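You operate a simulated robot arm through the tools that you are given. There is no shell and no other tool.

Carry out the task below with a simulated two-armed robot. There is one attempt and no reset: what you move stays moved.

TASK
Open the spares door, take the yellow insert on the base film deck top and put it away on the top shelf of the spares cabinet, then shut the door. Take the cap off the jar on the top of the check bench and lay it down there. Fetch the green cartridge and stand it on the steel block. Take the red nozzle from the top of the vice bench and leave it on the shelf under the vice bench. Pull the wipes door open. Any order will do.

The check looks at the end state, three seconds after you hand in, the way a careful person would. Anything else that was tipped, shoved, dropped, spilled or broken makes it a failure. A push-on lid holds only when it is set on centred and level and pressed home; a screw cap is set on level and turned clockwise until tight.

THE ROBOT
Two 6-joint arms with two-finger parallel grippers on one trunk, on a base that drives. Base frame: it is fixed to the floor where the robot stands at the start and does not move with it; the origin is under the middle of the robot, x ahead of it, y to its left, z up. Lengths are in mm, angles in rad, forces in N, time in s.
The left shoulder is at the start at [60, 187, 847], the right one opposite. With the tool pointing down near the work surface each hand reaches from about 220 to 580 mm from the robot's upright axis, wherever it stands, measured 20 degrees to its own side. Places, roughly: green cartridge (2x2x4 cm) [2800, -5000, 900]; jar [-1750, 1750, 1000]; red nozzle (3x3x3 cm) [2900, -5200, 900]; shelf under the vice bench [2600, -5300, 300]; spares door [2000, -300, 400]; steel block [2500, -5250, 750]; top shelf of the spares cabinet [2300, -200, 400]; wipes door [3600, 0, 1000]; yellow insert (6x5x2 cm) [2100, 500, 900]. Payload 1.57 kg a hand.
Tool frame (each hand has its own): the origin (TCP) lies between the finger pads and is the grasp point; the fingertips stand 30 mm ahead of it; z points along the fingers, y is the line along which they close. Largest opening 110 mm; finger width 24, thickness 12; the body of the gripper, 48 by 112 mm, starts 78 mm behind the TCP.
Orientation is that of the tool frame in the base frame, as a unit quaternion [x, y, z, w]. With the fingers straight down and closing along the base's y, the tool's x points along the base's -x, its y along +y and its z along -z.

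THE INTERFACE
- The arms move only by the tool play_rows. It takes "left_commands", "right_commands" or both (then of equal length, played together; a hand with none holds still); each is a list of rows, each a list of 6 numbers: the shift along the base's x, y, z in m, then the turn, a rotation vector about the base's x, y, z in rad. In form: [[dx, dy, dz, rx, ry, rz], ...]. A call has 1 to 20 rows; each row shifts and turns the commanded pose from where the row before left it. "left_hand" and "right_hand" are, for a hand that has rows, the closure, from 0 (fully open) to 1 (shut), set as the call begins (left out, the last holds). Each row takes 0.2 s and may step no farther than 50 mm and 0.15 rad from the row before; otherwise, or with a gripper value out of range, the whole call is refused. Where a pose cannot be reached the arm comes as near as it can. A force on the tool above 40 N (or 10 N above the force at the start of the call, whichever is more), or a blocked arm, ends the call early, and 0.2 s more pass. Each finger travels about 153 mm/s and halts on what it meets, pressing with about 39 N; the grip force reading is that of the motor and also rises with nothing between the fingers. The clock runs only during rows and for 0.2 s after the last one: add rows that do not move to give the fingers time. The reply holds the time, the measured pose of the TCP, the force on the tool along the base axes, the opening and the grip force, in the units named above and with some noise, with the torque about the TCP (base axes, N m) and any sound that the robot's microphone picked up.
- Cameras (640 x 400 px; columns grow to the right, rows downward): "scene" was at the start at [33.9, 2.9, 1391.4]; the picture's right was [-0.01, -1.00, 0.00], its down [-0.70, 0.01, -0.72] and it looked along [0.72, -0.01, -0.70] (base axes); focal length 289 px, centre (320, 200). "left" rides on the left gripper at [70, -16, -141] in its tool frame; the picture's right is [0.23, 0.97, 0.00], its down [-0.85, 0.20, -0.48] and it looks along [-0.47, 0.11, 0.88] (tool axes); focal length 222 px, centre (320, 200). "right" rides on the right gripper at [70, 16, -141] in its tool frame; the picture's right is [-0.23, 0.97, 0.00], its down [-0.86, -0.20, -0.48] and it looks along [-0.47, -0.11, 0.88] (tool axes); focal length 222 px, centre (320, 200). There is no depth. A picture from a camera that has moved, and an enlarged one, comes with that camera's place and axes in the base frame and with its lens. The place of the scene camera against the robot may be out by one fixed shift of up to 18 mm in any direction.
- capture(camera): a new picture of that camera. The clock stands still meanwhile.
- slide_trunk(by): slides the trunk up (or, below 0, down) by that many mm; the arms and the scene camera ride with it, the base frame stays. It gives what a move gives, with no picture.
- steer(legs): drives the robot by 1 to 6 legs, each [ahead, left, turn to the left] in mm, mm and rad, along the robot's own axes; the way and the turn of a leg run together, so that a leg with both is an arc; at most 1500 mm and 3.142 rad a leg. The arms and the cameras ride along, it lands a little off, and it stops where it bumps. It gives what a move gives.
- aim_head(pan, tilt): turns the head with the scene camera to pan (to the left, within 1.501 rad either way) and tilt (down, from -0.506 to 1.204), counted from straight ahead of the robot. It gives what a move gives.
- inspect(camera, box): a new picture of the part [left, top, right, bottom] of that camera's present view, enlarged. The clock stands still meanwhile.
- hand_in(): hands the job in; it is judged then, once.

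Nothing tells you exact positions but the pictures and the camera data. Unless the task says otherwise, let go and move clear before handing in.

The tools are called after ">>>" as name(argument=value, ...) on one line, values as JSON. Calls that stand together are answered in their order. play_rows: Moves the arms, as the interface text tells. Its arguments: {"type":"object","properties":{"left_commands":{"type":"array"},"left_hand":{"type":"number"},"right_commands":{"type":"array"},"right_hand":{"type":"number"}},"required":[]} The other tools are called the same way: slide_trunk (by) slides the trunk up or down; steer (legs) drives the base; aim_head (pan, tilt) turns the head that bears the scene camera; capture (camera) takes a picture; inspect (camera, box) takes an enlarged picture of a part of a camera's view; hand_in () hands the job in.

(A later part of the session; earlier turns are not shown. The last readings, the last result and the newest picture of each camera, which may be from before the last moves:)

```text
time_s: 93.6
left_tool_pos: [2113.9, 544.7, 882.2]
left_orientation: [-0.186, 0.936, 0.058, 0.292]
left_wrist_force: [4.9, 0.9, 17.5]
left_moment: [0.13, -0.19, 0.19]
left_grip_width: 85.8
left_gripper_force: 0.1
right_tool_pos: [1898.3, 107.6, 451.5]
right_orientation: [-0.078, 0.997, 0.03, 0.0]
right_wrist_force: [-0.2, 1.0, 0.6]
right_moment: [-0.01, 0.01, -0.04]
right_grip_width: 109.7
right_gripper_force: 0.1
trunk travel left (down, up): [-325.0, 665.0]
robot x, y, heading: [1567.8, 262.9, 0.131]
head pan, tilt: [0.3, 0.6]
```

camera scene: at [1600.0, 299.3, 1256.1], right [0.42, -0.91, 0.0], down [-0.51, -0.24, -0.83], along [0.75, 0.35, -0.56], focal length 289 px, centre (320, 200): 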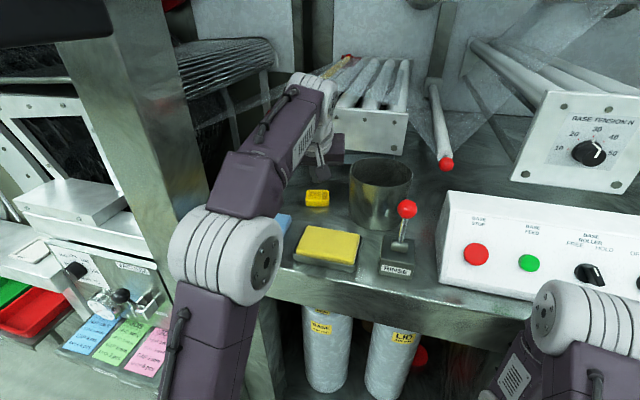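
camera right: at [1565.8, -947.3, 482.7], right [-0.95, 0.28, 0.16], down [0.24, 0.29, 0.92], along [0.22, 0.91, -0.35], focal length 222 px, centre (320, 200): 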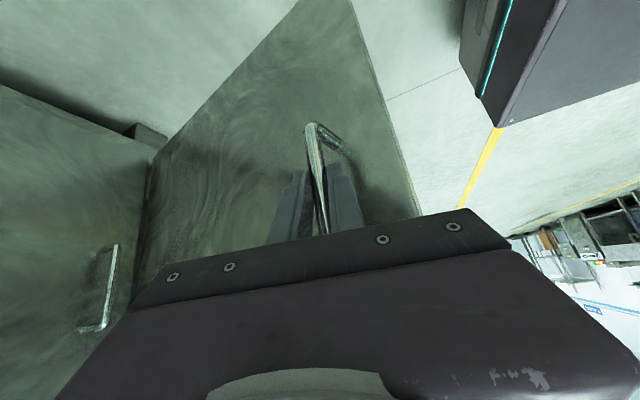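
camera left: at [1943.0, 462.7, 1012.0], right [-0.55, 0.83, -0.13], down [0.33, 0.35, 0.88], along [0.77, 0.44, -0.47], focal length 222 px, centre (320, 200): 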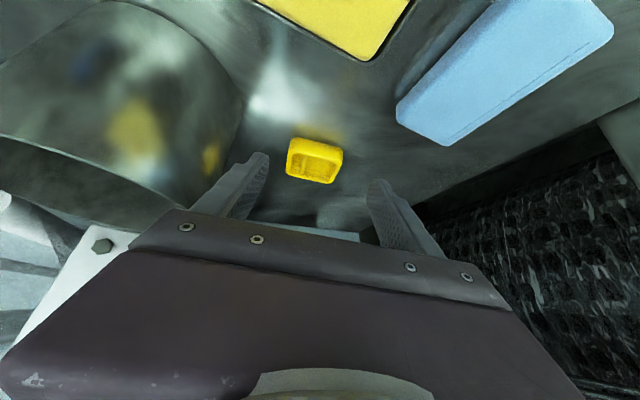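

Contact with the deck at TCP z≈882, so the deck is at 850. I'll ease up a hair, close and test the lift slowly.

>>> play_rows(left_commands=[[0.002, 0.001, 0.002, 0, 0, 0], [0, 0, 0, 0, 0, 0]])

>>> play_rows(left_commands=[[0, 0, 0, 0, 0, 0], [0, 0, 0, 0, 0, 0], [0, 0, 0, 0, 0, 0], [0, 0, 0, 0, 0, 0]], left_hand=1)

>>> play_rows(left_commands=[[0, 0, 0.004, 0, 0, 0], [0, 0, 0.004, 0, 0, 0], [0, 0, 0.004, 0, 0, 0]])

>>> inspect(camera="left", box=[220, 110, 420, 235])

```text
time_s: 94.2
left_tool_pos: [2114.6, 545.5, 881.4]
left_orientation: [-0.186, 0.938, 0.058, 0.288]
left_wrist_force: [-8.4, -3.2, 10.9]
left_moment: [-0.55, -0.01, -0.51]
left_grip_width: 85.7
left_gripper_force: 0.1
right_tool_pos: [1897.8, 108.0, 450.8]
right_orientation: [-0.077, 0.997, 0.03, 0.001]
right_wrist_force: [0.4, 0.1, -0.7]
right_moment: [-0.03, -0.02, 0.01]
right_grip_width: 109.9
right_gripper_force: 0.1
trunk travel left (down, up): [-325.0, 665.0]
robot x, y, heading: [1564.7, 263.0, 0.135]
head pan, tilt: [0.3, 0.6]
```

```text
time_s: 95.2
left_tool_pos: [2116.6, 545.5, 881.7]
left_orientation: [-0.185, 0.937, 0.058, 0.289]
left_wrist_force: [1.0, -4.6, 10.8]
left_moment: [-0.45, -0.2, -0.05]
left_grip_width: 57.2
left_gripper_force: 39.1
right_tool_pos: [1898.2, 106.9, 451.9]
right_orientation: [-0.078, 0.997, 0.029, 0.0]
right_wrist_force: [0.2, 0.2, -0.9]
right_moment: [-0.02, 0.02, -0.04]
right_grip_width: 109.8
right_gripper_force: 0.1
trunk travel left (down, up): [-325.0, 665.0]
robot x, y, heading: [1568.5, 267.1, 0.129]
head pan, tilt: [0.3, 0.6]
```

```text
time_s: 96.0
left_tool_pos: [2117.4, 546.9, 891.3]
left_orientation: [-0.186, 0.938, 0.058, 0.287]
left_wrist_force: [0.3, 0.6, -0.7]
left_moment: [0.02, -0.02, 0.0]
left_grip_width: 57.3
left_gripper_force: 39.1
right_tool_pos: [1897.8, 109.0, 451.0]
right_orientation: [-0.077, 0.997, 0.031, -0.001]
right_wrist_force: [-0.3, -0.1, 0.5]
right_moment: [-0.01, -0.03, -0.04]
right_grip_width: 110.1
right_gripper_force: 0.1
trunk travel left (down, up): [-325.0, 665.0]
robot x, y, heading: [1565.8, 267.4, 0.138]
head pan, tilt: [0.3, 0.6]
```

```text
3.20 times, centred on (320, 172) of left
camera zoom: at [1997.7, 480.4, 969.0], right [-0.55, 0.83, -0.13], down [0.33, 0.35, 0.88], along [0.77, 0.44, -0.47], focal length 711 px, centre (320, 288)
```

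zoom: 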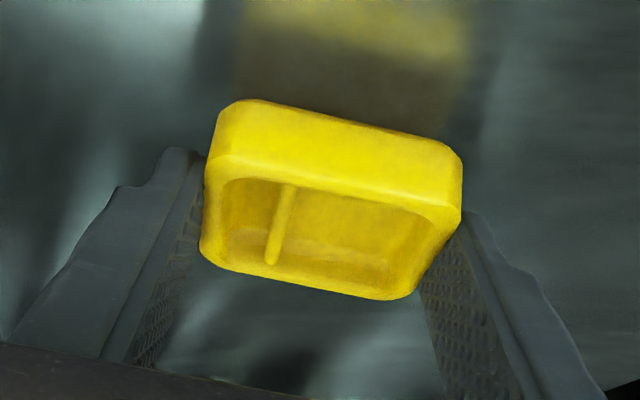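

The insert is lifted cleanly. I'll raise it further and back the base away from the deck.

>>> play_rows(left_commands=[[0, 0, 0.008, 0, 0, 0], [0, 0, 0.01, 0, 0, 0], [0, 0, 0.012, 0, 0, 0], [0, 0, 0.012, 0, 0, 0], [0, 0, 0.008, 0, 0, 0], [0, 0, 0, 0, 0, 0]])

>>> steer(legs=[[-330, 0, 0]])

>>> inspect(camera="left", box=[220, 110, 420, 235])

```text
time_s: 97.4
left_tool_pos: [2117.0, 547.0, 942.5]
left_orientation: [-0.186, 0.938, 0.058, 0.287]
left_wrist_force: [0.4, -1.1, -0.6]
left_moment: [0.02, -0.01, -0.02]
left_grip_width: 57.3
left_gripper_force: 39.4
right_tool_pos: [1898.5, 108.8, 450.5]
right_orientation: [-0.077, 0.997, 0.029, 0.0]
right_wrist_force: [0.3, 0.4, 0.4]
right_moment: [-0.04, -0.01, -0.04]
right_grip_width: 110.2
right_gripper_force: 0.0
trunk travel left (down, up): [-325.0, 665.0]
robot x, y, heading: [1569.6, 267.8, 0.133]
head pan, tilt: [0.3, 0.6]
```

```text
time_s: 99.5
left_tool_pos: [1794.2, 503.7, 943.1]
left_orientation: [-0.185, 0.938, 0.057, 0.289]
left_wrist_force: [0.2, 0.1, 0.4]
left_moment: [-0.02, 0.01, 0.01]
left_grip_width: 57.0
left_gripper_force: 39.4
right_tool_pos: [1575.1, 65.2, 451.0]
right_orientation: [-0.076, 0.997, 0.03, 0.001]
right_wrist_force: [-0.6, 0.6, 0.3]
right_moment: [0.0, 0.0, 0.01]
right_grip_width: 110.2
right_gripper_force: 0.1
trunk travel left (down, up): [-325.0, 665.0]
robot x, y, heading: [1246.5, 224.5, 0.127]
head pan, tilt: [0.3, 0.6]
```

```text
3.20 times, centred on (320, 172) of left
camera zoom: at [1675.4, 436.9, 1019.6], right [-0.54, 0.83, -0.13], down [0.33, 0.35, 0.88], along [0.77, 0.43, -0.46], focal length 711 px, centre (320, 288)
```

zoom: 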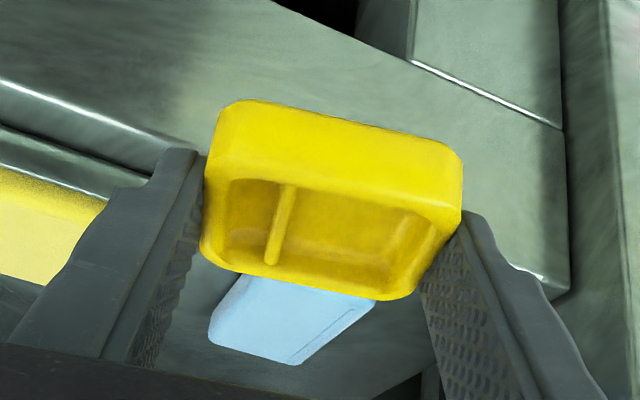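

Holding the insert securely. I'll drive right to face the open cabinet and look at the shelf.

>>> steer(legs=[[0, -380, 0]])

>>> aim_head(pan=-0.15, tilt=0.65)

>>> capture(camera="scene")

>>> inspect(camera="scene", box=[240, 140, 480, 290])

```text
time_s: 101.9
left_tool_pos: [1844.8, 130.9, 942.3]
left_orientation: [-0.187, 0.938, 0.059, 0.287]
left_wrist_force: [-0.1, -1.1, 0.0]
left_moment: [0.02, 0.01, 0.03]
left_grip_width: 57.1
left_gripper_force: 38.6
right_tool_pos: [1626.3, -308.3, 450.6]
right_orientation: [-0.079, 0.996, 0.03, -0.001]
right_wrist_force: [-0.1, 0.1, 0.2]
right_moment: [0.03, -0.01, 0.02]
right_grip_width: 109.9
right_gripper_force: 0.1
trunk travel left (down, up): [-325.0, 665.0]
robot x, y, heading: [1294.0, -152.2, 0.135]
head pan, tilt: [0.3, 0.6]
```

```text
time_s: 102.8
left_tool_pos: [1844.8, 131.1, 942.3]
left_orientation: [-0.186, 0.938, 0.057, 0.288]
left_wrist_force: [0.1, -0.3, -1.0]
left_moment: [-0.03, -0.02, -0.03]
left_grip_width: 57.3
left_gripper_force: 39.0
right_tool_pos: [1627.1, -308.6, 450.2]
right_orientation: [-0.079, 0.996, 0.03, -0.001]
right_wrist_force: [-0.4, 0.5, 1.0]
right_moment: [0.05, -0.01, 0.02]
right_grip_width: 109.8
right_gripper_force: 0.0
trunk travel left (down, up): [-325.0, 665.0]
robot x, y, heading: [1294.6, -151.9, 0.135]
head pan, tilt: [-0.15, 0.649]
```

```text
taken
camera scene: at [1334.1, -156.6, 1251.8], right [-0.01, -1.0, 0.0], down [-0.6, 0.01, -0.8], along [0.8, -0.01, -0.6], focal length 289 px, centre (320, 200)
```

scene: 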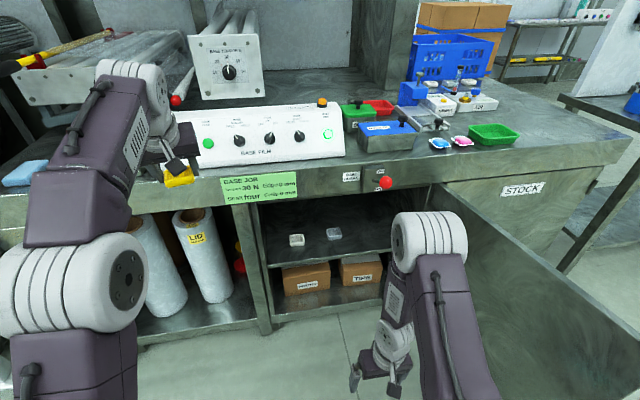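

```text
2.67 times, centred on (360, 215) of scene
camera zoom: at [1334.1, -156.6, 1251.8], right [-0.01, -1.0, 0.0], down [-0.6, 0.01, -0.8], along [0.8, -0.01, -0.6], focal length 770 px, centre (213, 160)
```

zoom: 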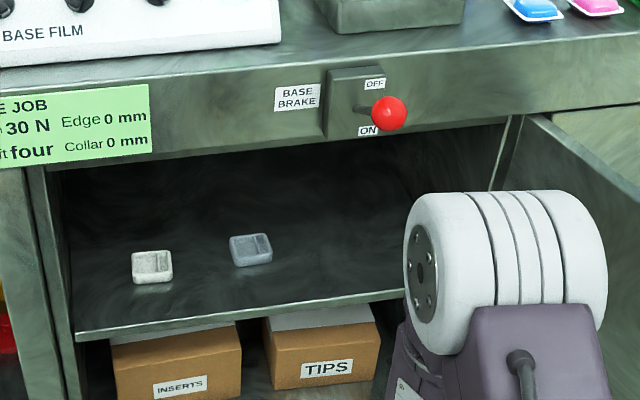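

The shelf top is about z=451 with a white and a gray insert on it at y≈-80 and -224; I'll set the yellow one to the right of them near [2140, -375], approaching from the left to keep clear of the brake lever and the open door. First turning right and lowering the trunk.

>>> steer(legs=[[0, 0, -0.485]])

>>> slide_trunk(by=-310)

>>> aim_head(pan=0, tilt=0.45)

>>> capture(camera="scene")

```text
time_s: 104.6
left_tool_pos: [1911.7, -165.8, 942.8]
left_orientation: [0.049, 0.955, -0.015, 0.292]
left_wrist_force: [0.1, 0.0, -0.5]
left_moment: [0.02, 0.0, 0.0]
left_grip_width: 57.2
left_gripper_force: 38.7
right_tool_pos: [1511.4, -448.3, 450.8]
right_orientation: [0.169, 0.985, 0.029, 0.007]
right_wrist_force: [-0.8, 0.0, -0.2]
right_moment: [-0.01, 0.02, -0.02]
right_grip_width: 110.0
right_gripper_force: 0.0
trunk travel left (down, up): [-325.0, 665.0]
robot x, y, heading: [1292.6, -153.4, -0.363]
head pan, tilt: [-0.15, 0.649]
```

```text
time_s: 107.7
left_tool_pos: [1912.4, -165.1, 632.4]
left_orientation: [0.05, 0.955, -0.016, 0.292]
left_wrist_force: [0.7, -0.7, -1.0]
left_moment: [0.03, -0.04, -0.03]
left_grip_width: 57.1
left_gripper_force: 39.0
right_tool_pos: [1511.2, -447.5, 141.6]
right_orientation: [0.17, 0.985, 0.029, 0.007]
right_wrist_force: [1.2, 0.5, -0.5]
right_moment: [-0.02, 0.02, 0.03]
right_grip_width: 109.7
right_gripper_force: 0.1
trunk travel left (down, up): [-15.0, 975.0]
robot x, y, heading: [1294.8, -152.1, -0.357]
head pan, tilt: [-0.15, 0.649]
```

```text
time_s: 108.4
left_tool_pos: [1911.7, -165.2, 632.6]
left_orientation: [0.049, 0.955, -0.015, 0.292]
left_wrist_force: [1.4, -0.4, -0.8]
left_moment: [0.02, 0.0, 0.01]
left_grip_width: 57.1
left_gripper_force: 38.7
right_tool_pos: [1511.0, -448.2, 141.6]
right_orientation: [0.169, 0.985, 0.029, 0.007]
right_wrist_force: [0.5, 0.2, -0.3]
right_moment: [0.01, -0.04, 0.01]
right_grip_width: 110.0
right_gripper_force: 0.0
trunk travel left (down, up): [-15.0, 975.0]
robot x, y, heading: [1291.2, -152.3, -0.362]
head pan, tilt: [0.0, 0.45]
```

```text
taken
camera scene: at [1336.5, -158.7, 959.6], right [-0.36, -0.93, 0.0], down [-0.41, 0.15, -0.9], along [0.84, -0.32, -0.44], focal length 289 px, centre (320, 200)
```

scene: 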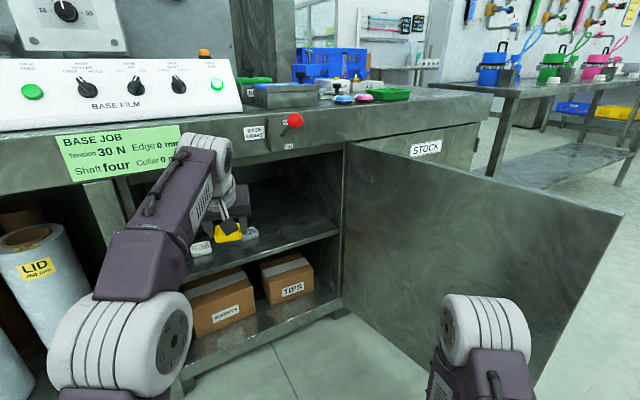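

>>> inspect(camera="scene", box=[160, 140, 400, 290])

>>> capture(camera="left")

```text
2.67 times, centred on (280, 215) of scene
camera zoom: at [1336.5, -158.7, 959.6], right [-0.36, -0.93, 0.0], down [-0.41, 0.15, -0.9], along [0.84, -0.32, -0.44], focal length 770 px, centre (427, 160)
```

zoom: 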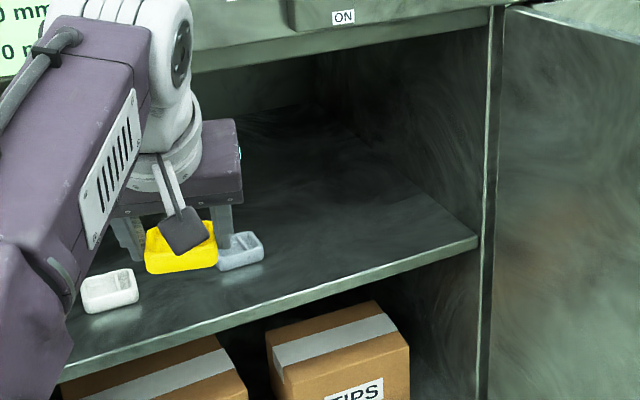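

```text
taken
camera left: at [1775.5, -166.9, 709.3], right [-0.09, 0.99, -0.13], down [0.46, 0.15, 0.88], along [0.89, 0.02, -0.47], focal length 222 px, centre (320, 200)
```

left: 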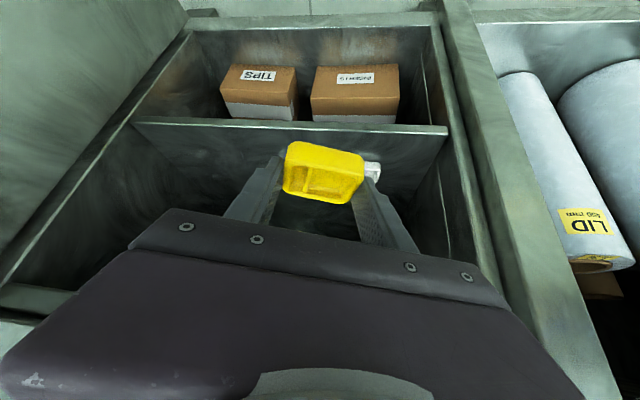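

>>> inspect(camera="left", box=[100, 80, 292, 200])

>>> inspect(camera="left", box=[300, 80, 492, 200])

```text
3.33 times, centred on (196, 140) of left
camera zoom: at [1775.5, -166.9, 709.3], right [-0.09, 0.99, -0.13], down [0.46, 0.15, 0.88], along [0.89, 0.02, -0.47], focal length 740 px, centre (733, 400)
```

zoom: 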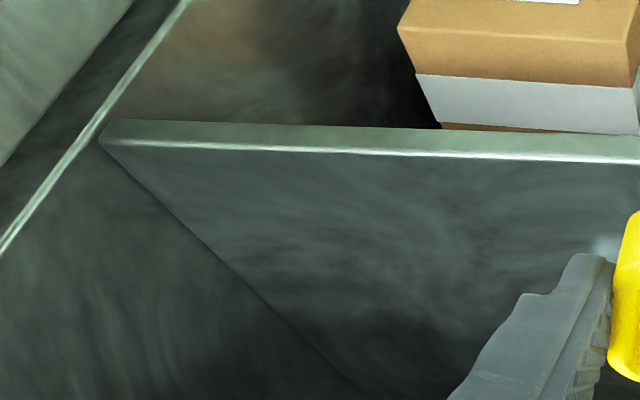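

```text
3.33 times, centred on (396, 140) of left
camera zoom: at [1775.5, -166.9, 709.3], right [-0.09, 0.99, -0.13], down [0.46, 0.15, 0.88], along [0.89, 0.02, -0.47], focal length 740 px, centre (67, 400)
```

zoom: 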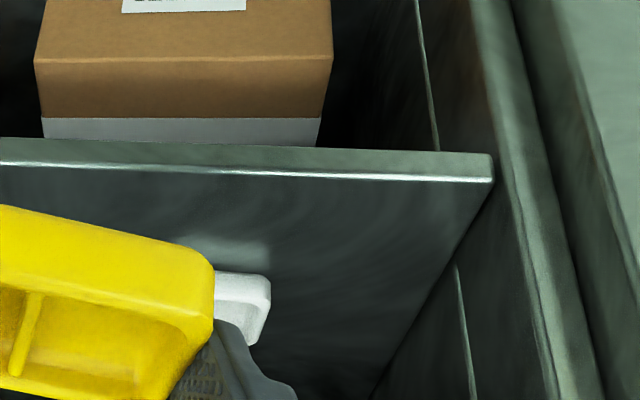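

Shelf top estimated at z≈434 with its front edge at x≈2085 for y=-375. I'll bring the left hand to entry height and tuck the right hand inward before driving in.

>>> play_rows(left_commands=[[-0.0072, -0.0155, -0.0159, 0, 0, 0], [-0.0072, -0.0155, -0.0159, 0, 0, 0], [-0.0072, -0.0155, -0.0159, 0, 0, 0], [-0.0072, -0.0155, -0.0159, 0, 0, 0], [-0.0072, -0.0155, -0.0159, 0, 0, 0], [-0.0072, -0.0155, -0.0159, 0, 0, 0], [-0.0072, -0.0155, -0.0159, 0, 0, 0], [-0.0072, -0.0155, -0.0159, 0, 0, 0]], right_commands=[[0.0031, 0.0082, 0, 0, 0, 0], [0.0031, 0.0082, 0, 0, 0, 0], [0.0031, 0.0082, 0, 0, 0, 0], [0.0031, 0.0082, 0, 0, 0, 0], [0.0031, 0.0082, 0, 0, 0, 0], [0.0031, 0.0082, 0, 0, 0, 0], [0.0031, 0.0082, 0, 0, 0, 0], [0.0031, 0.0082, 0, 0, 0, 0]], right_hand=1)

>>> steer(legs=[[109, 25, 0]])

>>> capture(camera="scene")

>>> capture(camera="left")

```text
time_s: 110.2
left_tool_pos: [1855.1, -289.6, 503.1]
left_orientation: [0.05, 0.954, -0.016, 0.294]
left_wrist_force: [0.8, 0.1, -0.3]
left_moment: [-0.01, 0.0, 0.0]
left_grip_width: 56.9
left_gripper_force: 39.4
right_tool_pos: [1535.7, -382.9, 139.1]
right_orientation: [0.17, 0.985, 0.029, 0.007]
right_wrist_force: [0.4, 0.1, 0.1]
right_moment: [0.03, 0.01, -0.01]
right_grip_width: 0.2
right_gripper_force: 21.0
trunk travel left (down, up): [-15.0, 975.0]
robot x, y, heading: [1297.2, -149.8, -0.368]
head pan, tilt: [0.0, 0.45]
```

```text
time_s: 111.4
left_tool_pos: [1966.5, -304.9, 502.9]
left_orientation: [0.049, 0.955, -0.015, 0.293]
left_wrist_force: [0.2, 0.2, -0.5]
left_moment: [0.01, 0.02, 0.02]
left_grip_width: 57.1
left_gripper_force: 39.0
right_tool_pos: [1648.2, -397.7, 142.6]
right_orientation: [0.168, 0.985, 0.028, 0.006]
right_wrist_force: [0.3, -0.2, 1.0]
right_moment: [0.03, 0.02, -0.01]
right_grip_width: 0.0
right_gripper_force: 21.1
trunk travel left (down, up): [-15.0, 975.0]
robot x, y, heading: [1404.8, -164.4, -0.361]
head pan, tilt: [0.0, 0.45]
```

```text
taken
camera scene: at [1447.9, -174.5, 959.7], right [-0.35, -0.94, 0.0], down [-0.41, 0.15, -0.9], along [0.84, -0.32, -0.44], focal length 289 px, centre (320, 200)
```

scene: 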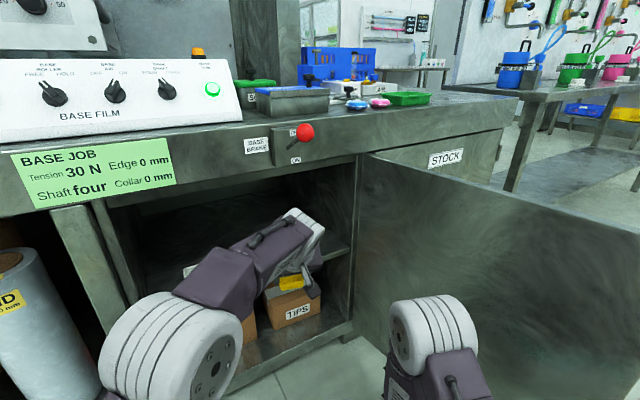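

```text
taken
camera left: at [1830.0, -306.3, 580.7], right [-0.09, 0.99, -0.13], down [0.46, 0.15, 0.88], along [0.89, 0.02, -0.47], focal length 222 px, centre (320, 200)
```

left: 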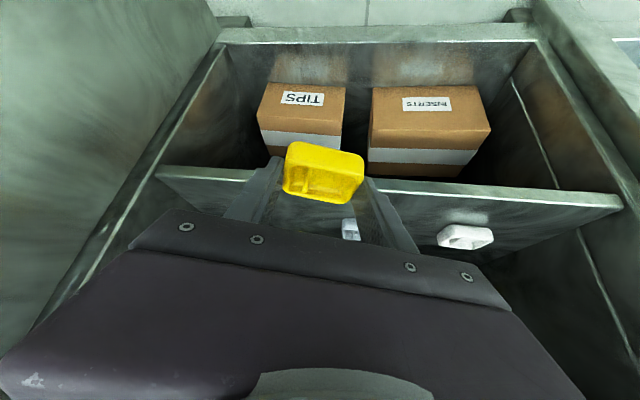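

>>> inspect(camera="left", box=[130, 130, 290, 230])

>>> inspect(camera="left", box=[400, 150, 640, 300])

```text
4.00 times, centred on (210, 180) of left
camera zoom: at [1830.0, -306.3, 580.7], right [-0.09, 0.99, -0.13], down [0.46, 0.15, 0.88], along [0.89, 0.02, -0.47], focal length 888 px, centre (760, 280)
```

zoom: 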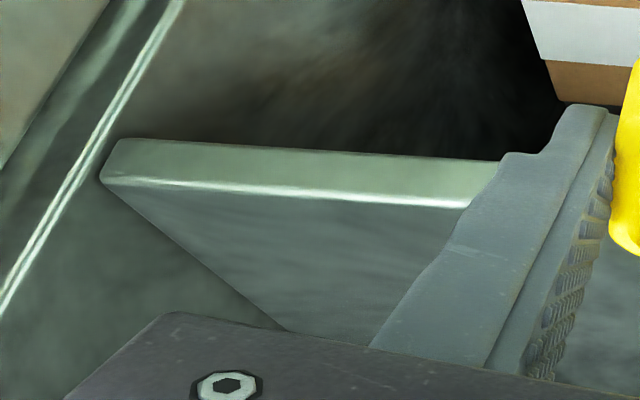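

```text
2.67 times, centred on (520, 225) of left
camera zoom: at [1830.0, -306.3, 580.7], right [-0.09, 0.99, -0.13], down [0.46, 0.15, 0.88], along [0.89, 0.02, -0.47], focal length 592 px, centre (-213, 133)
```

zoom: 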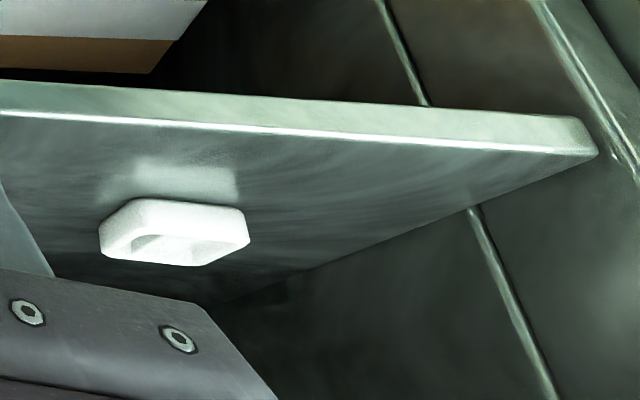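

Triangulating gives shelf z≈440 with its front edge at x≈2074 near y=-375. I'll lower slightly for clearance under the fascia and drive in part-way, then check.

>>> play_rows(left_commands=[[0, 0, -0.006, 0, 0, 0], [0, 0, -0.006, 0, 0, 0], [0, 0, 0, 0, 0, 0]])

>>> steer(legs=[[110, -8, 0]])

>>> capture(camera="scene")

>>> capture(camera="left")

```text
time_s: 112.2
left_tool_pos: [1966.5, -306.5, 491.8]
left_orientation: [0.049, 0.955, -0.015, 0.293]
left_wrist_force: [-0.2, -0.9, -0.4]
left_moment: [-0.01, 0.01, 0.01]
left_grip_width: 56.9
left_gripper_force: 38.8
right_tool_pos: [1647.8, -397.3, 140.3]
right_orientation: [0.169, 0.985, 0.029, 0.006]
right_wrist_force: [1.0, -0.1, 0.2]
right_moment: [0.0, 0.01, -0.01]
right_grip_width: 0.0
right_gripper_force: 21.4
trunk travel left (down, up): [-15.0, 975.0]
robot x, y, heading: [1405.5, -166.7, -0.363]
head pan, tilt: [0.0, 0.45]
```

```text
time_s: 113.4
left_tool_pos: [2065.4, -352.3, 491.2]
left_orientation: [0.049, 0.955, -0.015, 0.292]
left_wrist_force: [0.7, -0.3, -1.2]
left_moment: [0.02, 0.04, 0.04]
left_grip_width: 56.9
left_gripper_force: 39.0
right_tool_pos: [1747.7, -445.4, 141.1]
right_orientation: [0.17, 0.985, 0.028, 0.007]
right_wrist_force: [-0.2, 0.4, 0.7]
right_moment: [0.05, -0.03, 0.01]
right_grip_width: 0.0
right_gripper_force: 21.1
trunk travel left (down, up): [-15.0, 975.0]
robot x, y, heading: [1506.8, -214.5, -0.359]
head pan, tilt: [0.0, 0.45]
```

```text
taken
camera scene: at [1547.9, -220.9, 959.7], right [-0.35, -0.94, 0.0], down [-0.41, 0.15, -0.9], along [0.84, -0.32, -0.44], focal length 289 px, centre (320, 200)
```

scene: 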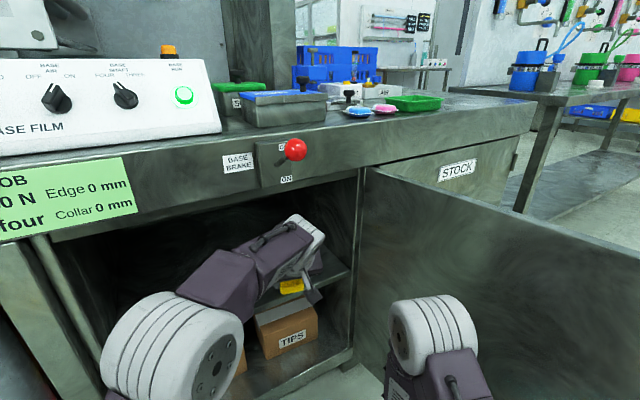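

```text
taken
camera left: at [1929.3, -353.7, 569.0], right [-0.09, 0.99, -0.13], down [0.46, 0.15, 0.88], along [0.89, 0.02, -0.47], focal length 222 px, centre (320, 200)
```

left: 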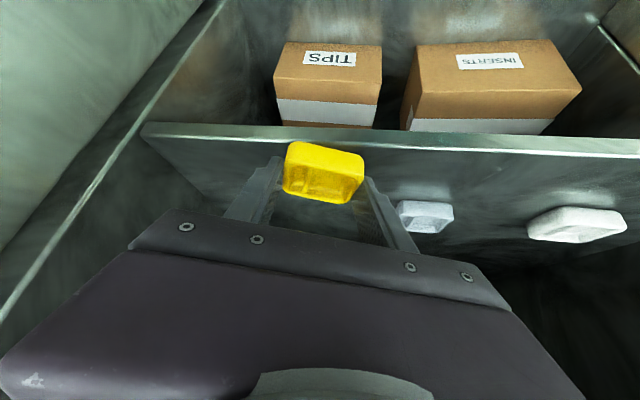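

>>> steer(legs=[[64, 0, 0]])

>>> capture(camera="scene")

>>> capture(camera="left")

```text
time_s: 114.4
left_tool_pos: [2125.7, -374.0, 491.0]
left_orientation: [0.049, 0.955, -0.014, 0.293]
left_wrist_force: [0.2, 0.1, -0.2]
left_moment: [-0.03, 0.02, -0.02]
left_grip_width: 56.9
left_gripper_force: 38.8
right_tool_pos: [1807.7, -468.0, 141.7]
right_orientation: [0.169, 0.985, 0.03, 0.007]
right_wrist_force: [-0.8, -0.6, 0.4]
right_moment: [0.04, -0.03, -0.03]
right_grip_width: 0.0
right_gripper_force: 21.7
trunk travel left (down, up): [-15.0, 975.0]
robot x, y, heading: [1565.8, -237.7, -0.368]
head pan, tilt: [0.0, 0.45]
```

```text
taken
camera scene: at [1607.8, -243.6, 959.7], right [-0.35, -0.93, 0.0], down [-0.41, 0.15, -0.9], along [0.84, -0.32, -0.44], focal length 289 px, centre (320, 200)
```

scene: 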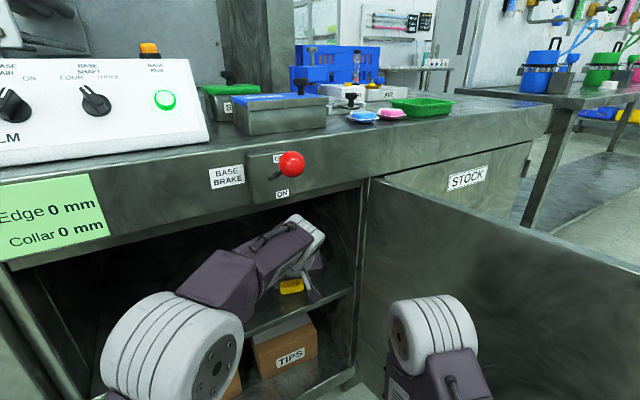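

```text
taken
camera left: at [1989.2, -376.4, 569.0], right [-0.09, 0.99, -0.13], down [0.46, 0.15, 0.88], along [0.89, 0.02, -0.47], focal length 222 px, centre (320, 200)
```

left: 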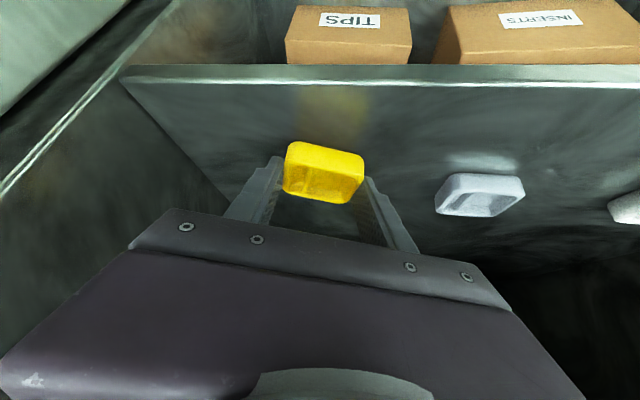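

The insert is over the shelf with clear margins. Lowering it gently until it touches.

>>> play_rows(left_commands=[[0, 0, -0.004, 0, 0, 0], [0, 0, -0.004, 0, 0, 0], [0, 0, -0.003, 0, 0, 0], [0, 0, 0, 0, 0, 0]])

>>> play_rows(left_commands=[[0, 0, -0.002, 0, 0, 0], [0, 0, -0.002, 0, 0, 0], [0, 0, 0, 0, 0, 0]])

>>> inspect(camera="left", box=[220, 60, 420, 185])

```text
time_s: 115.4
left_tool_pos: [2126.5, -374.8, 480.1]
left_orientation: [0.049, 0.955, -0.015, 0.293]
left_wrist_force: [-0.4, -0.5, -0.4]
left_moment: [0.0, 0.05, 0.01]
left_grip_width: 56.9
left_gripper_force: 38.3
right_tool_pos: [1808.9, -467.1, 141.0]
right_orientation: [0.169, 0.985, 0.029, 0.007]
right_wrist_force: [0.5, 0.4, 0.3]
right_moment: [0.03, 0.02, -0.03]
right_grip_width: 0.3
right_gripper_force: 21.5
trunk travel left (down, up): [-15.0, 975.0]
robot x, y, heading: [1566.4, -235.5, -0.361]
head pan, tilt: [0.0, 0.45]
```

```text
time_s: 116.2
left_tool_pos: [2126.2, -375.2, 476.5]
left_orientation: [0.051, 0.955, -0.016, 0.292]
left_wrist_force: [-0.1, 0.1, 0.0]
left_moment: [0.01, -0.02, 0.01]
left_grip_width: 56.7
left_gripper_force: 39.1
right_tool_pos: [1807.6, -467.4, 141.8]
right_orientation: [0.169, 0.985, 0.029, 0.007]
right_wrist_force: [0.4, -0.7, 0.5]
right_moment: [-0.01, 0.01, 0.01]
right_grip_width: 0.2
right_gripper_force: 21.3
trunk travel left (down, up): [-15.0, 975.0]
robot x, y, heading: [1563.4, -234.3, -0.366]
head pan, tilt: [0.0, 0.45]
```

```text
3.20 times, centred on (320, 122) of left
camera zoom: at [1989.2, -376.9, 553.3], right [-0.09, 0.99, -0.13], down [0.46, 0.15, 0.88], along [0.89, 0.02, -0.47], focal length 711 px, centre (320, 448)
```

zoom: 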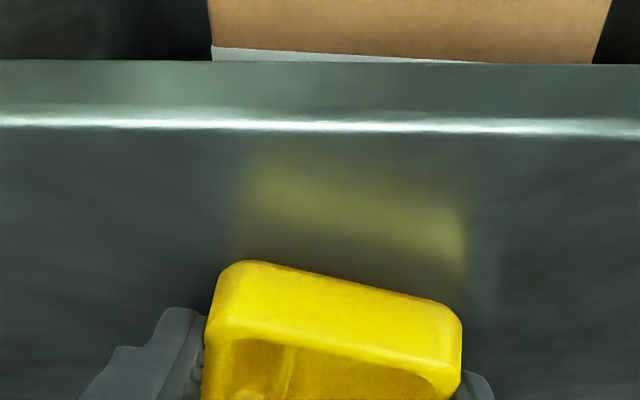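

>>> play_rows(left_commands=[[0, 0, -0.002, 0, 0, 0], [0, 0, -0.002, 0, 0, 0], [0, 0, 0, 0, 0, 0]])

```text
time_s: 117.0
left_tool_pos: [2126.0, -375.0, 472.9]
left_orientation: [0.049, 0.955, -0.014, 0.293]
left_wrist_force: [0.5, 0.2, -1.3]
left_moment: [0.0, -0.01, 0.0]
left_grip_width: 57.2
left_gripper_force: 39.2
right_tool_pos: [1806.7, -467.9, 140.1]
right_orientation: [0.169, 0.985, 0.029, 0.006]
right_wrist_force: [-0.3, 0.3, 0.2]
right_moment: [0.03, -0.05, 0.0]
right_grip_width: 0.0
right_gripper_force: 21.2
trunk travel left (down, up): [-15.0, 975.0]
robot x, y, heading: [1570.0, -241.7, -0.363]
head pan, tilt: [0.0, 0.45]
```

>>> play_rows(left_commands=[[0, 0, -0.0015, 0, 0, 0], [0, 0, -0.0015, 0, 0, 0], [0, 0, 0, 0, 0, 0]])

```text
time_s: 117.8
left_tool_pos: [2126.1, -374.6, 471.4]
left_orientation: [0.049, 0.954, -0.015, 0.294]
left_wrist_force: [0.7, 2.6, 8.4]
left_moment: [0.19, -0.02, 0.09]
left_grip_width: 57.3
left_gripper_force: 38.8
right_tool_pos: [1807.5, -467.4, 141.2]
right_orientation: [0.169, 0.985, 0.029, 0.008]
right_wrist_force: [0.5, 0.7, -1.0]
right_moment: [0.02, -0.01, -0.01]
right_grip_width: 0.1
right_gripper_force: 21.3
trunk travel left (down, up): [-15.0, 975.0]
robot x, y, heading: [1567.3, -237.9, -0.363]
head pan, tilt: [0.0, 0.45]
```

The insert touches the shelf (8 N). Releasing and lifting clear.

>>> play_rows(left_commands=[[0, 0, 0, 0, 0, 0], [0, 0, 0, 0, 0, 0], [0, 0, 0, 0, 0, 0]], left_hand=0.25)

>>> play_rows(left_commands=[[-0.002, 0, 0.005, 0, 0, 0], [-0.004, 0, 0.006, 0, 0, 0], [-0.006, 0.0, 0.007, 0, 0, 0], [0, 0, 0, 0, 0, 0]])

>>> capture(camera="left")

>>> inspect(camera="left", box=[220, 60, 420, 185])

```text
time_s: 118.6
left_tool_pos: [2125.4, -375.5, 470.6]
left_orientation: [0.049, 0.954, -0.014, 0.294]
left_wrist_force: [-6.1, -10.7, 12.9]
left_moment: [0.08, 0.03, 0.03]
left_grip_width: 73.5
left_gripper_force: 0.0
right_tool_pos: [1808.2, -467.8, 142.4]
right_orientation: [0.17, 0.985, 0.029, 0.008]
right_wrist_force: [0.4, 0.0, -0.5]
right_moment: [-0.01, -0.01, -0.02]
right_grip_width: 0.2
right_gripper_force: 21.5
trunk travel left (down, up): [-15.0, 975.0]
robot x, y, heading: [1566.0, -238.6, -0.361]
head pan, tilt: [0.0, 0.45]
```

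```text
time_s: 119.6
left_tool_pos: [2114.6, -375.4, 487.4]
left_orientation: [0.05, 0.955, -0.015, 0.292]
left_wrist_force: [0.3, 0.5, -0.3]
left_moment: [0.01, -0.03, 0.01]
left_grip_width: 82.6
left_gripper_force: 0.2
right_tool_pos: [1807.4, -468.1, 141.4]
right_orientation: [0.169, 0.985, 0.029, 0.007]
right_wrist_force: [0.0, 0.2, -1.4]
right_moment: [-0.02, 0.0, 0.0]
right_grip_width: 0.0
right_gripper_force: 21.1
trunk travel left (down, up): [-15.0, 975.0]
robot x, y, heading: [1565.1, -233.9, -0.362]
head pan, tilt: [0.0, 0.45]
```

```text
taken
camera left: at [1977.8, -377.1, 565.2], right [-0.09, 0.99, -0.13], down [0.46, 0.15, 0.88], along [0.88, 0.02, -0.47], focal length 222 px, centre (320, 200)
```

left: 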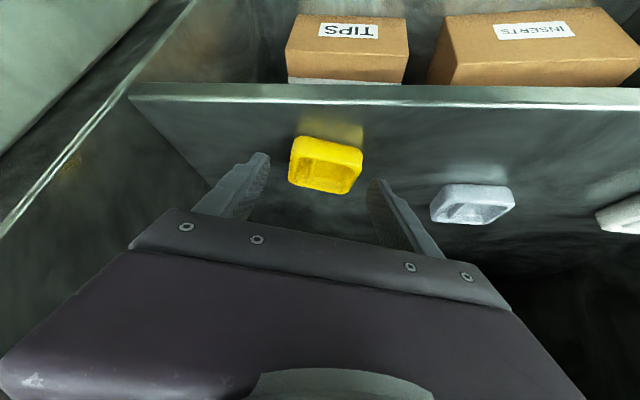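

```text
3.20 times, centred on (320, 122) of left
camera zoom: at [1977.8, -377.1, 565.2], right [-0.09, 0.99, -0.13], down [0.46, 0.15, 0.88], along [0.88, 0.02, -0.47], focal length 711 px, centre (320, 448)
```

zoom: 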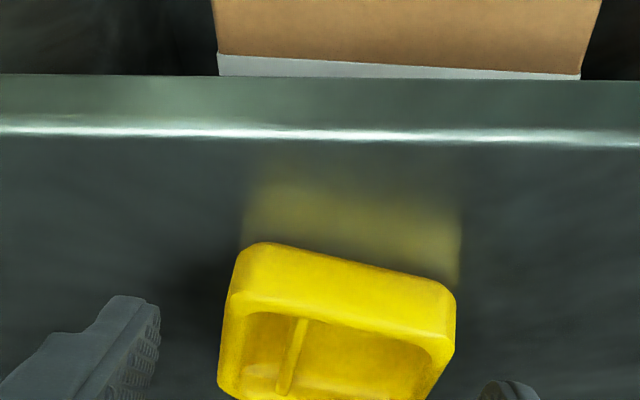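

The insert rests flat on the shelf, well inside the edge. Withdrawing the hand along its own axis and then backing out.

>>> play_rows(left_commands=[[-0.012, 0.0012, 0.003, 0, 0, 0], [-0.015, 0.0015, 0.001, 0, 0, 0], [-0.015, 0.0015, 0, 0, 0, 0], [0, 0, 0, 0, 0, 0]])

>>> steer(legs=[[-180, 0, 0]])

>>> capture(camera="scene")

>>> capture(camera="left")

```text
time_s: 120.6
left_tool_pos: [2070.9, -372.4, 491.4]
left_orientation: [0.05, 0.955, -0.014, 0.293]
left_wrist_force: [-0.1, -0.2, 0.6]
left_moment: [-0.01, -0.02, -0.01]
left_grip_width: 82.4
left_gripper_force: 0.1
right_tool_pos: [1807.4, -467.5, 140.5]
right_orientation: [0.17, 0.985, 0.028, 0.006]
right_wrist_force: [-0.3, 0.9, -0.1]
right_moment: [0.01, -0.01, 0.02]
right_grip_width: 0.0
right_gripper_force: 21.5
trunk travel left (down, up): [-15.0, 975.0]
robot x, y, heading: [1564.1, -236.5, -0.36]
head pan, tilt: [0.0, 0.45]
```

```text
time_s: 122.1
left_tool_pos: [1904.5, -308.1, 491.0]
left_orientation: [0.05, 0.955, -0.014, 0.293]
left_wrist_force: [0.9, 1.0, 0.6]
left_moment: [0.01, -0.01, 0.0]
left_grip_width: 82.5
left_gripper_force: 0.0
right_tool_pos: [1639.7, -403.2, 140.9]
right_orientation: [0.168, 0.985, 0.029, 0.008]
right_wrist_force: [0.3, 0.6, -0.4]
right_moment: [-0.02, -0.03, 0.0]
right_grip_width: 0.0
right_gripper_force: 21.0
trunk travel left (down, up): [-15.0, 975.0]
robot x, y, heading: [1399.3, -175.2, -0.367]
head pan, tilt: [0.0, 0.45]
```

```text
taken
camera scene: at [1440.3, -180.1, 959.7], right [-0.35, -0.94, 0.0], down [-0.41, 0.15, -0.9], along [0.84, -0.32, -0.44], focal length 289 px, centre (320, 200)
```

scene: 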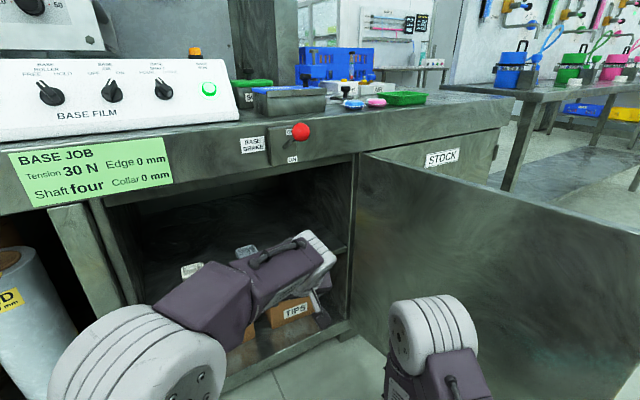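

```text
taken
camera left: at [1767.4, -309.2, 568.6], right [-0.09, 0.99, -0.13], down [0.46, 0.15, 0.88], along [0.89, 0.02, -0.47], focal length 222 px, centre (320, 200)
```

left: 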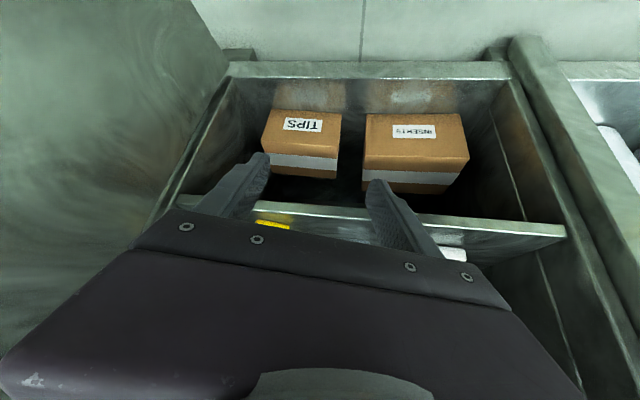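

The insert is stored. Now to shut the door: I'll back away, square up, move to the outer (right) side of the door and push it closed with the right hand.

>>> steer(legs=[[-300, 0, 0], [0, 0, 0.505]])

>>> slide_trunk(by=215)

>>> play_rows(left_commands=[[-0.02, 0.008, 0.01, -0.02, 0.138, 0], [-0.02, 0.008, 0.01, -0.02, 0.138, 0], [-0.02, 0.008, 0.01, -0.02, 0.138, 0], [-0.02, 0.008, 0.01, -0.01, 0.138, 0], [-0.02, 0.008, 0.01, 0, 0.04, 0], [-0.02, 0.008, 0.01, 0, 0, 0]], left_hand=0)

```text
time_s: 125.6
left_tool_pos: [1626.5, 58.9, 491.0]
left_orientation: [-0.189, 0.937, 0.059, 0.287]
left_wrist_force: [-0.4, 0.1, 0.2]
left_moment: [-0.01, 0.02, 0.0]
left_grip_width: 82.3
left_gripper_force: 0.0
right_tool_pos: [1443.6, -152.1, 140.2]
right_orientation: [-0.083, 0.996, 0.029, 0.0]
right_wrist_force: [0.8, 0.0, 0.9]
right_moment: [-0.01, 0.04, -0.02]
right_grip_width: 0.0
right_gripper_force: 21.5
trunk travel left (down, up): [-15.0, 975.0]
robot x, y, heading: [1123.6, -67.3, 0.142]
head pan, tilt: [0.0, 0.45]
```

```text
time_s: 127.9
left_tool_pos: [1627.4, 58.6, 706.5]
left_orientation: [-0.192, 0.937, 0.06, 0.287]
left_wrist_force: [-0.6, 0.1, -0.3]
left_moment: [-0.02, -0.01, -0.03]
left_grip_width: 82.5
left_gripper_force: 0.0
right_tool_pos: [1444.7, -153.7, 355.6]
right_orientation: [-0.083, 0.996, 0.029, -0.001]
right_wrist_force: [-0.2, 0.0, 0.1]
right_moment: [0.01, -0.03, -0.01]
right_grip_width: 0.2
right_gripper_force: 21.3
trunk travel left (down, up): [-230.0, 760.0]
robot x, y, heading: [1124.2, -71.5, 0.142]
head pan, tilt: [0.0, 0.45]
```

```text
time_s: 129.3
left_tool_pos: [1507.6, 105.9, 767.1]
left_orientation: [-0.176, 0.981, 0.08, -0.006]
left_wrist_force: [-0.4, -0.3, -0.1]
left_moment: [0.04, -0.05, 0.01]
left_grip_width: 109.9
left_gripper_force: 0.1
right_tool_pos: [1443.7, -153.4, 355.8]
right_orientation: [-0.084, 0.996, 0.029, -0.001]
right_wrist_force: [0.7, -0.8, -0.3]
right_moment: [0.0, -0.02, 0.01]
right_grip_width: 0.0
right_gripper_force: 20.5
trunk travel left (down, up): [-230.0, 760.0]
robot x, y, heading: [1118.3, -63.5, 0.144]
head pan, tilt: [0.0, 0.45]
```

>>> steer(legs=[[-180, 0, 0], [0, -680, 0]])

>>> aim_head(pan=-0.1, tilt=0.55)

>>> capture(camera="scene")

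```text
time_s: 134.1
left_tool_pos: [1425.3, -590.3, 766.2]
left_orientation: [-0.168, 0.982, 0.08, -0.005]
left_wrist_force: [0.0, 0.0, 0.0]
left_moment: [0.0, 0.0, 0.02]
left_grip_width: 110.1
left_gripper_force: 0.1
right_tool_pos: [1355.9, -850.1, 355.7]
right_orientation: [-0.075, 0.997, 0.03, 0.0]
right_wrist_force: [0.0, 1.0, -1.0]
right_moment: [0.0, 0.0, -0.01]
right_grip_width: 0.1
right_gripper_force: 21.7
trunk travel left (down, up): [-230.0, 760.0]
robot x, y, heading: [1037.1, -755.2, 0.127]
head pan, tilt: [0.0, 0.45]
```

```text
time_s: 134.8
left_tool_pos: [1423.7, -591.2, 767.0]
left_orientation: [-0.169, 0.982, 0.08, -0.005]
left_wrist_force: [0.1, 0.4, -0.3]
left_moment: [0.01, -0.03, 0.03]
left_grip_width: 109.9
left_gripper_force: 0.1
right_tool_pos: [1354.9, -848.3, 355.9]
right_orientation: [-0.075, 0.997, 0.03, -0.001]
right_wrist_force: [-0.9, -0.9, -0.1]
right_moment: [0.0, 0.01, 0.01]
right_grip_width: 0.3
right_gripper_force: 21.5
trunk travel left (down, up): [-230.0, 760.0]
robot x, y, heading: [1035.3, -756.2, 0.128]
head pan, tilt: [-0.099, 0.55]
```

```text
taken
camera scene: at [1075.9, -759.5, 1165.7], right [0.03, -1.0, 0.0], down [-0.52, -0.01, -0.85], along [0.85, 0.02, -0.52], focal length 289 px, centre (320, 200)
```

scene: 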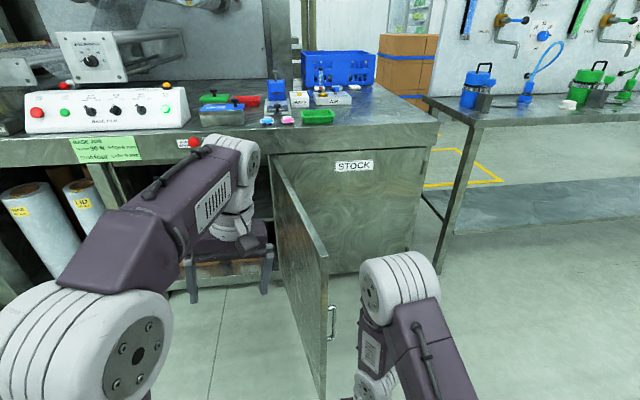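

>>> play_rows(right_commands=[[0.02, -0.003, 0.045, 0, 0, 0], [0.02, -0.003, 0.045, 0, 0, 0], [0.03, -0.001, 0.02, 0.0192, -0.1485, 0], [0.03, -0.001, 0.02, 0.0192, -0.1485, 0], [0.03, -0.001, 0.02, 0.0192, -0.1485, 0], [0.03, -0.001, 0.02, 0.0192, -0.1485, 0], [0.03, -0.001, 0.02, 0.0192, -0.1485, 0], [0.027, 0, 0.014, 0, 0, 0]], right_hand=1)

>>> capture(camera="scene")

>>> capture(camera="right")

```text
time_s: 136.6
left_tool_pos: [1424.2, -591.1, 767.5]
left_orientation: [-0.168, 0.982, 0.08, -0.005]
left_wrist_force: [0.3, 0.0, 0.0]
left_moment: [0.03, -0.03, -0.03]
left_grip_width: 110.0
left_gripper_force: 0.0
right_tool_pos: [1522.5, -835.6, 503.4]
right_orientation: [-0.086, 0.95, 0.066, 0.293]
right_wrist_force: [0.2, -0.6, 0.6]
right_moment: [0.02, 0.01, -0.01]
right_grip_width: 0.0
right_gripper_force: 21.1
right hand out of reach, approached as far as the arm can: row 1, 2, 3, 4
trunk travel left (down, up): [-230.0, 760.0]
robot x, y, heading: [1036.0, -757.9, 0.125]
head pan, tilt: [-0.099, 0.55]
```

```text
taken
camera scene: at [1076.0, -759.5, 1165.6], right [0.03, -1.0, 0.0], down [-0.52, -0.01, -0.85], along [0.85, 0.02, -0.52], focal length 289 px, centre (320, 200)
```

scene: 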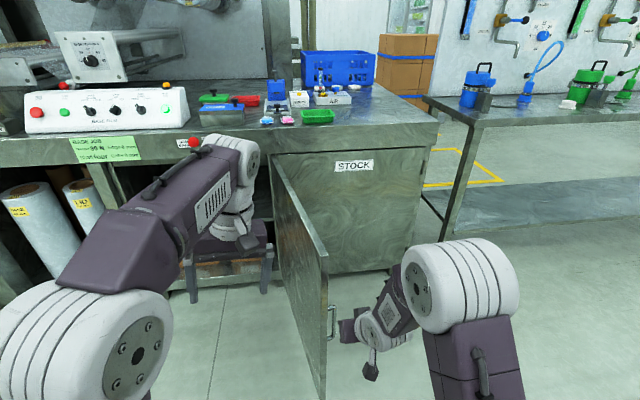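

```text
taken
camera right: at [1386.1, -853.2, 582.1], right [-0.01, 0.98, 0.2], down [0.47, -0.17, 0.86], along [0.88, 0.11, -0.46], focal length 222 px, centre (320, 200)
```

right: 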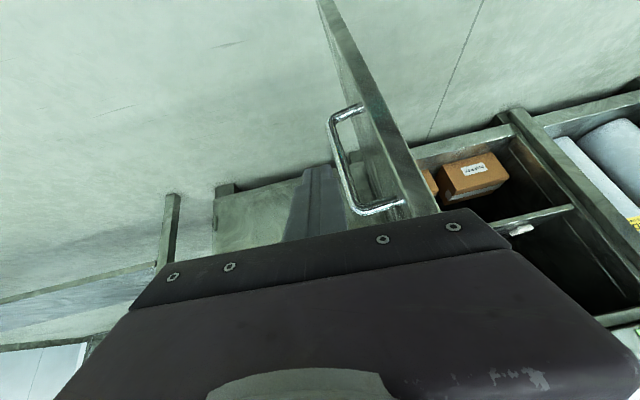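

>>> play_rows(right_commands=[[0, -0.01, 0.03, 0, 0, 0], [0, -0.01, 0.03, 0, 0, 0], [0.01, 0, 0.01, 0, 0, 0], [0.02, 0, 0, 0, 0, 0], [0.02, 0, 0, 0.015, -0.12, 0], [0, 0, 0, 0, 0, 0]])

>>> capture(camera="right")

```text
time_s: 137.9
left_tool_pos: [1425.0, -591.2, 766.8]
left_orientation: [-0.169, 0.982, 0.08, -0.005]
left_wrist_force: [0.3, -0.3, -0.1]
left_moment: [-0.01, -0.02, 0.01]
left_grip_width: 110.0
left_gripper_force: 0.1
right_tool_pos: [1554.6, -848.5, 573.0]
right_orientation: [-0.091, 0.943, 0.078, 0.309]
right_wrist_force: [-0.1, 1.0, 0.6]
right_moment: [0.0, 0.0, 0.02]
right_grip_width: 0.0
right_gripper_force: 21.6
right hand out of reach, approached as far as the arm can: row 5
trunk travel left (down, up): [-230.0, 760.0]
robot x, y, heading: [1033.4, -758.9, 0.125]
head pan, tilt: [-0.099, 0.55]
```

```text
taken
camera right: at [1417.4, -870.3, 646.5], right [-0.03, 0.97, 0.22], down [0.45, -0.18, 0.87], along [0.89, 0.13, -0.43], focal length 222 px, centre (320, 200)
```

right: 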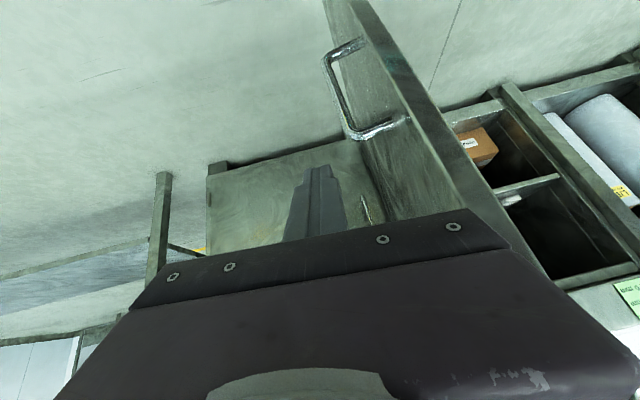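

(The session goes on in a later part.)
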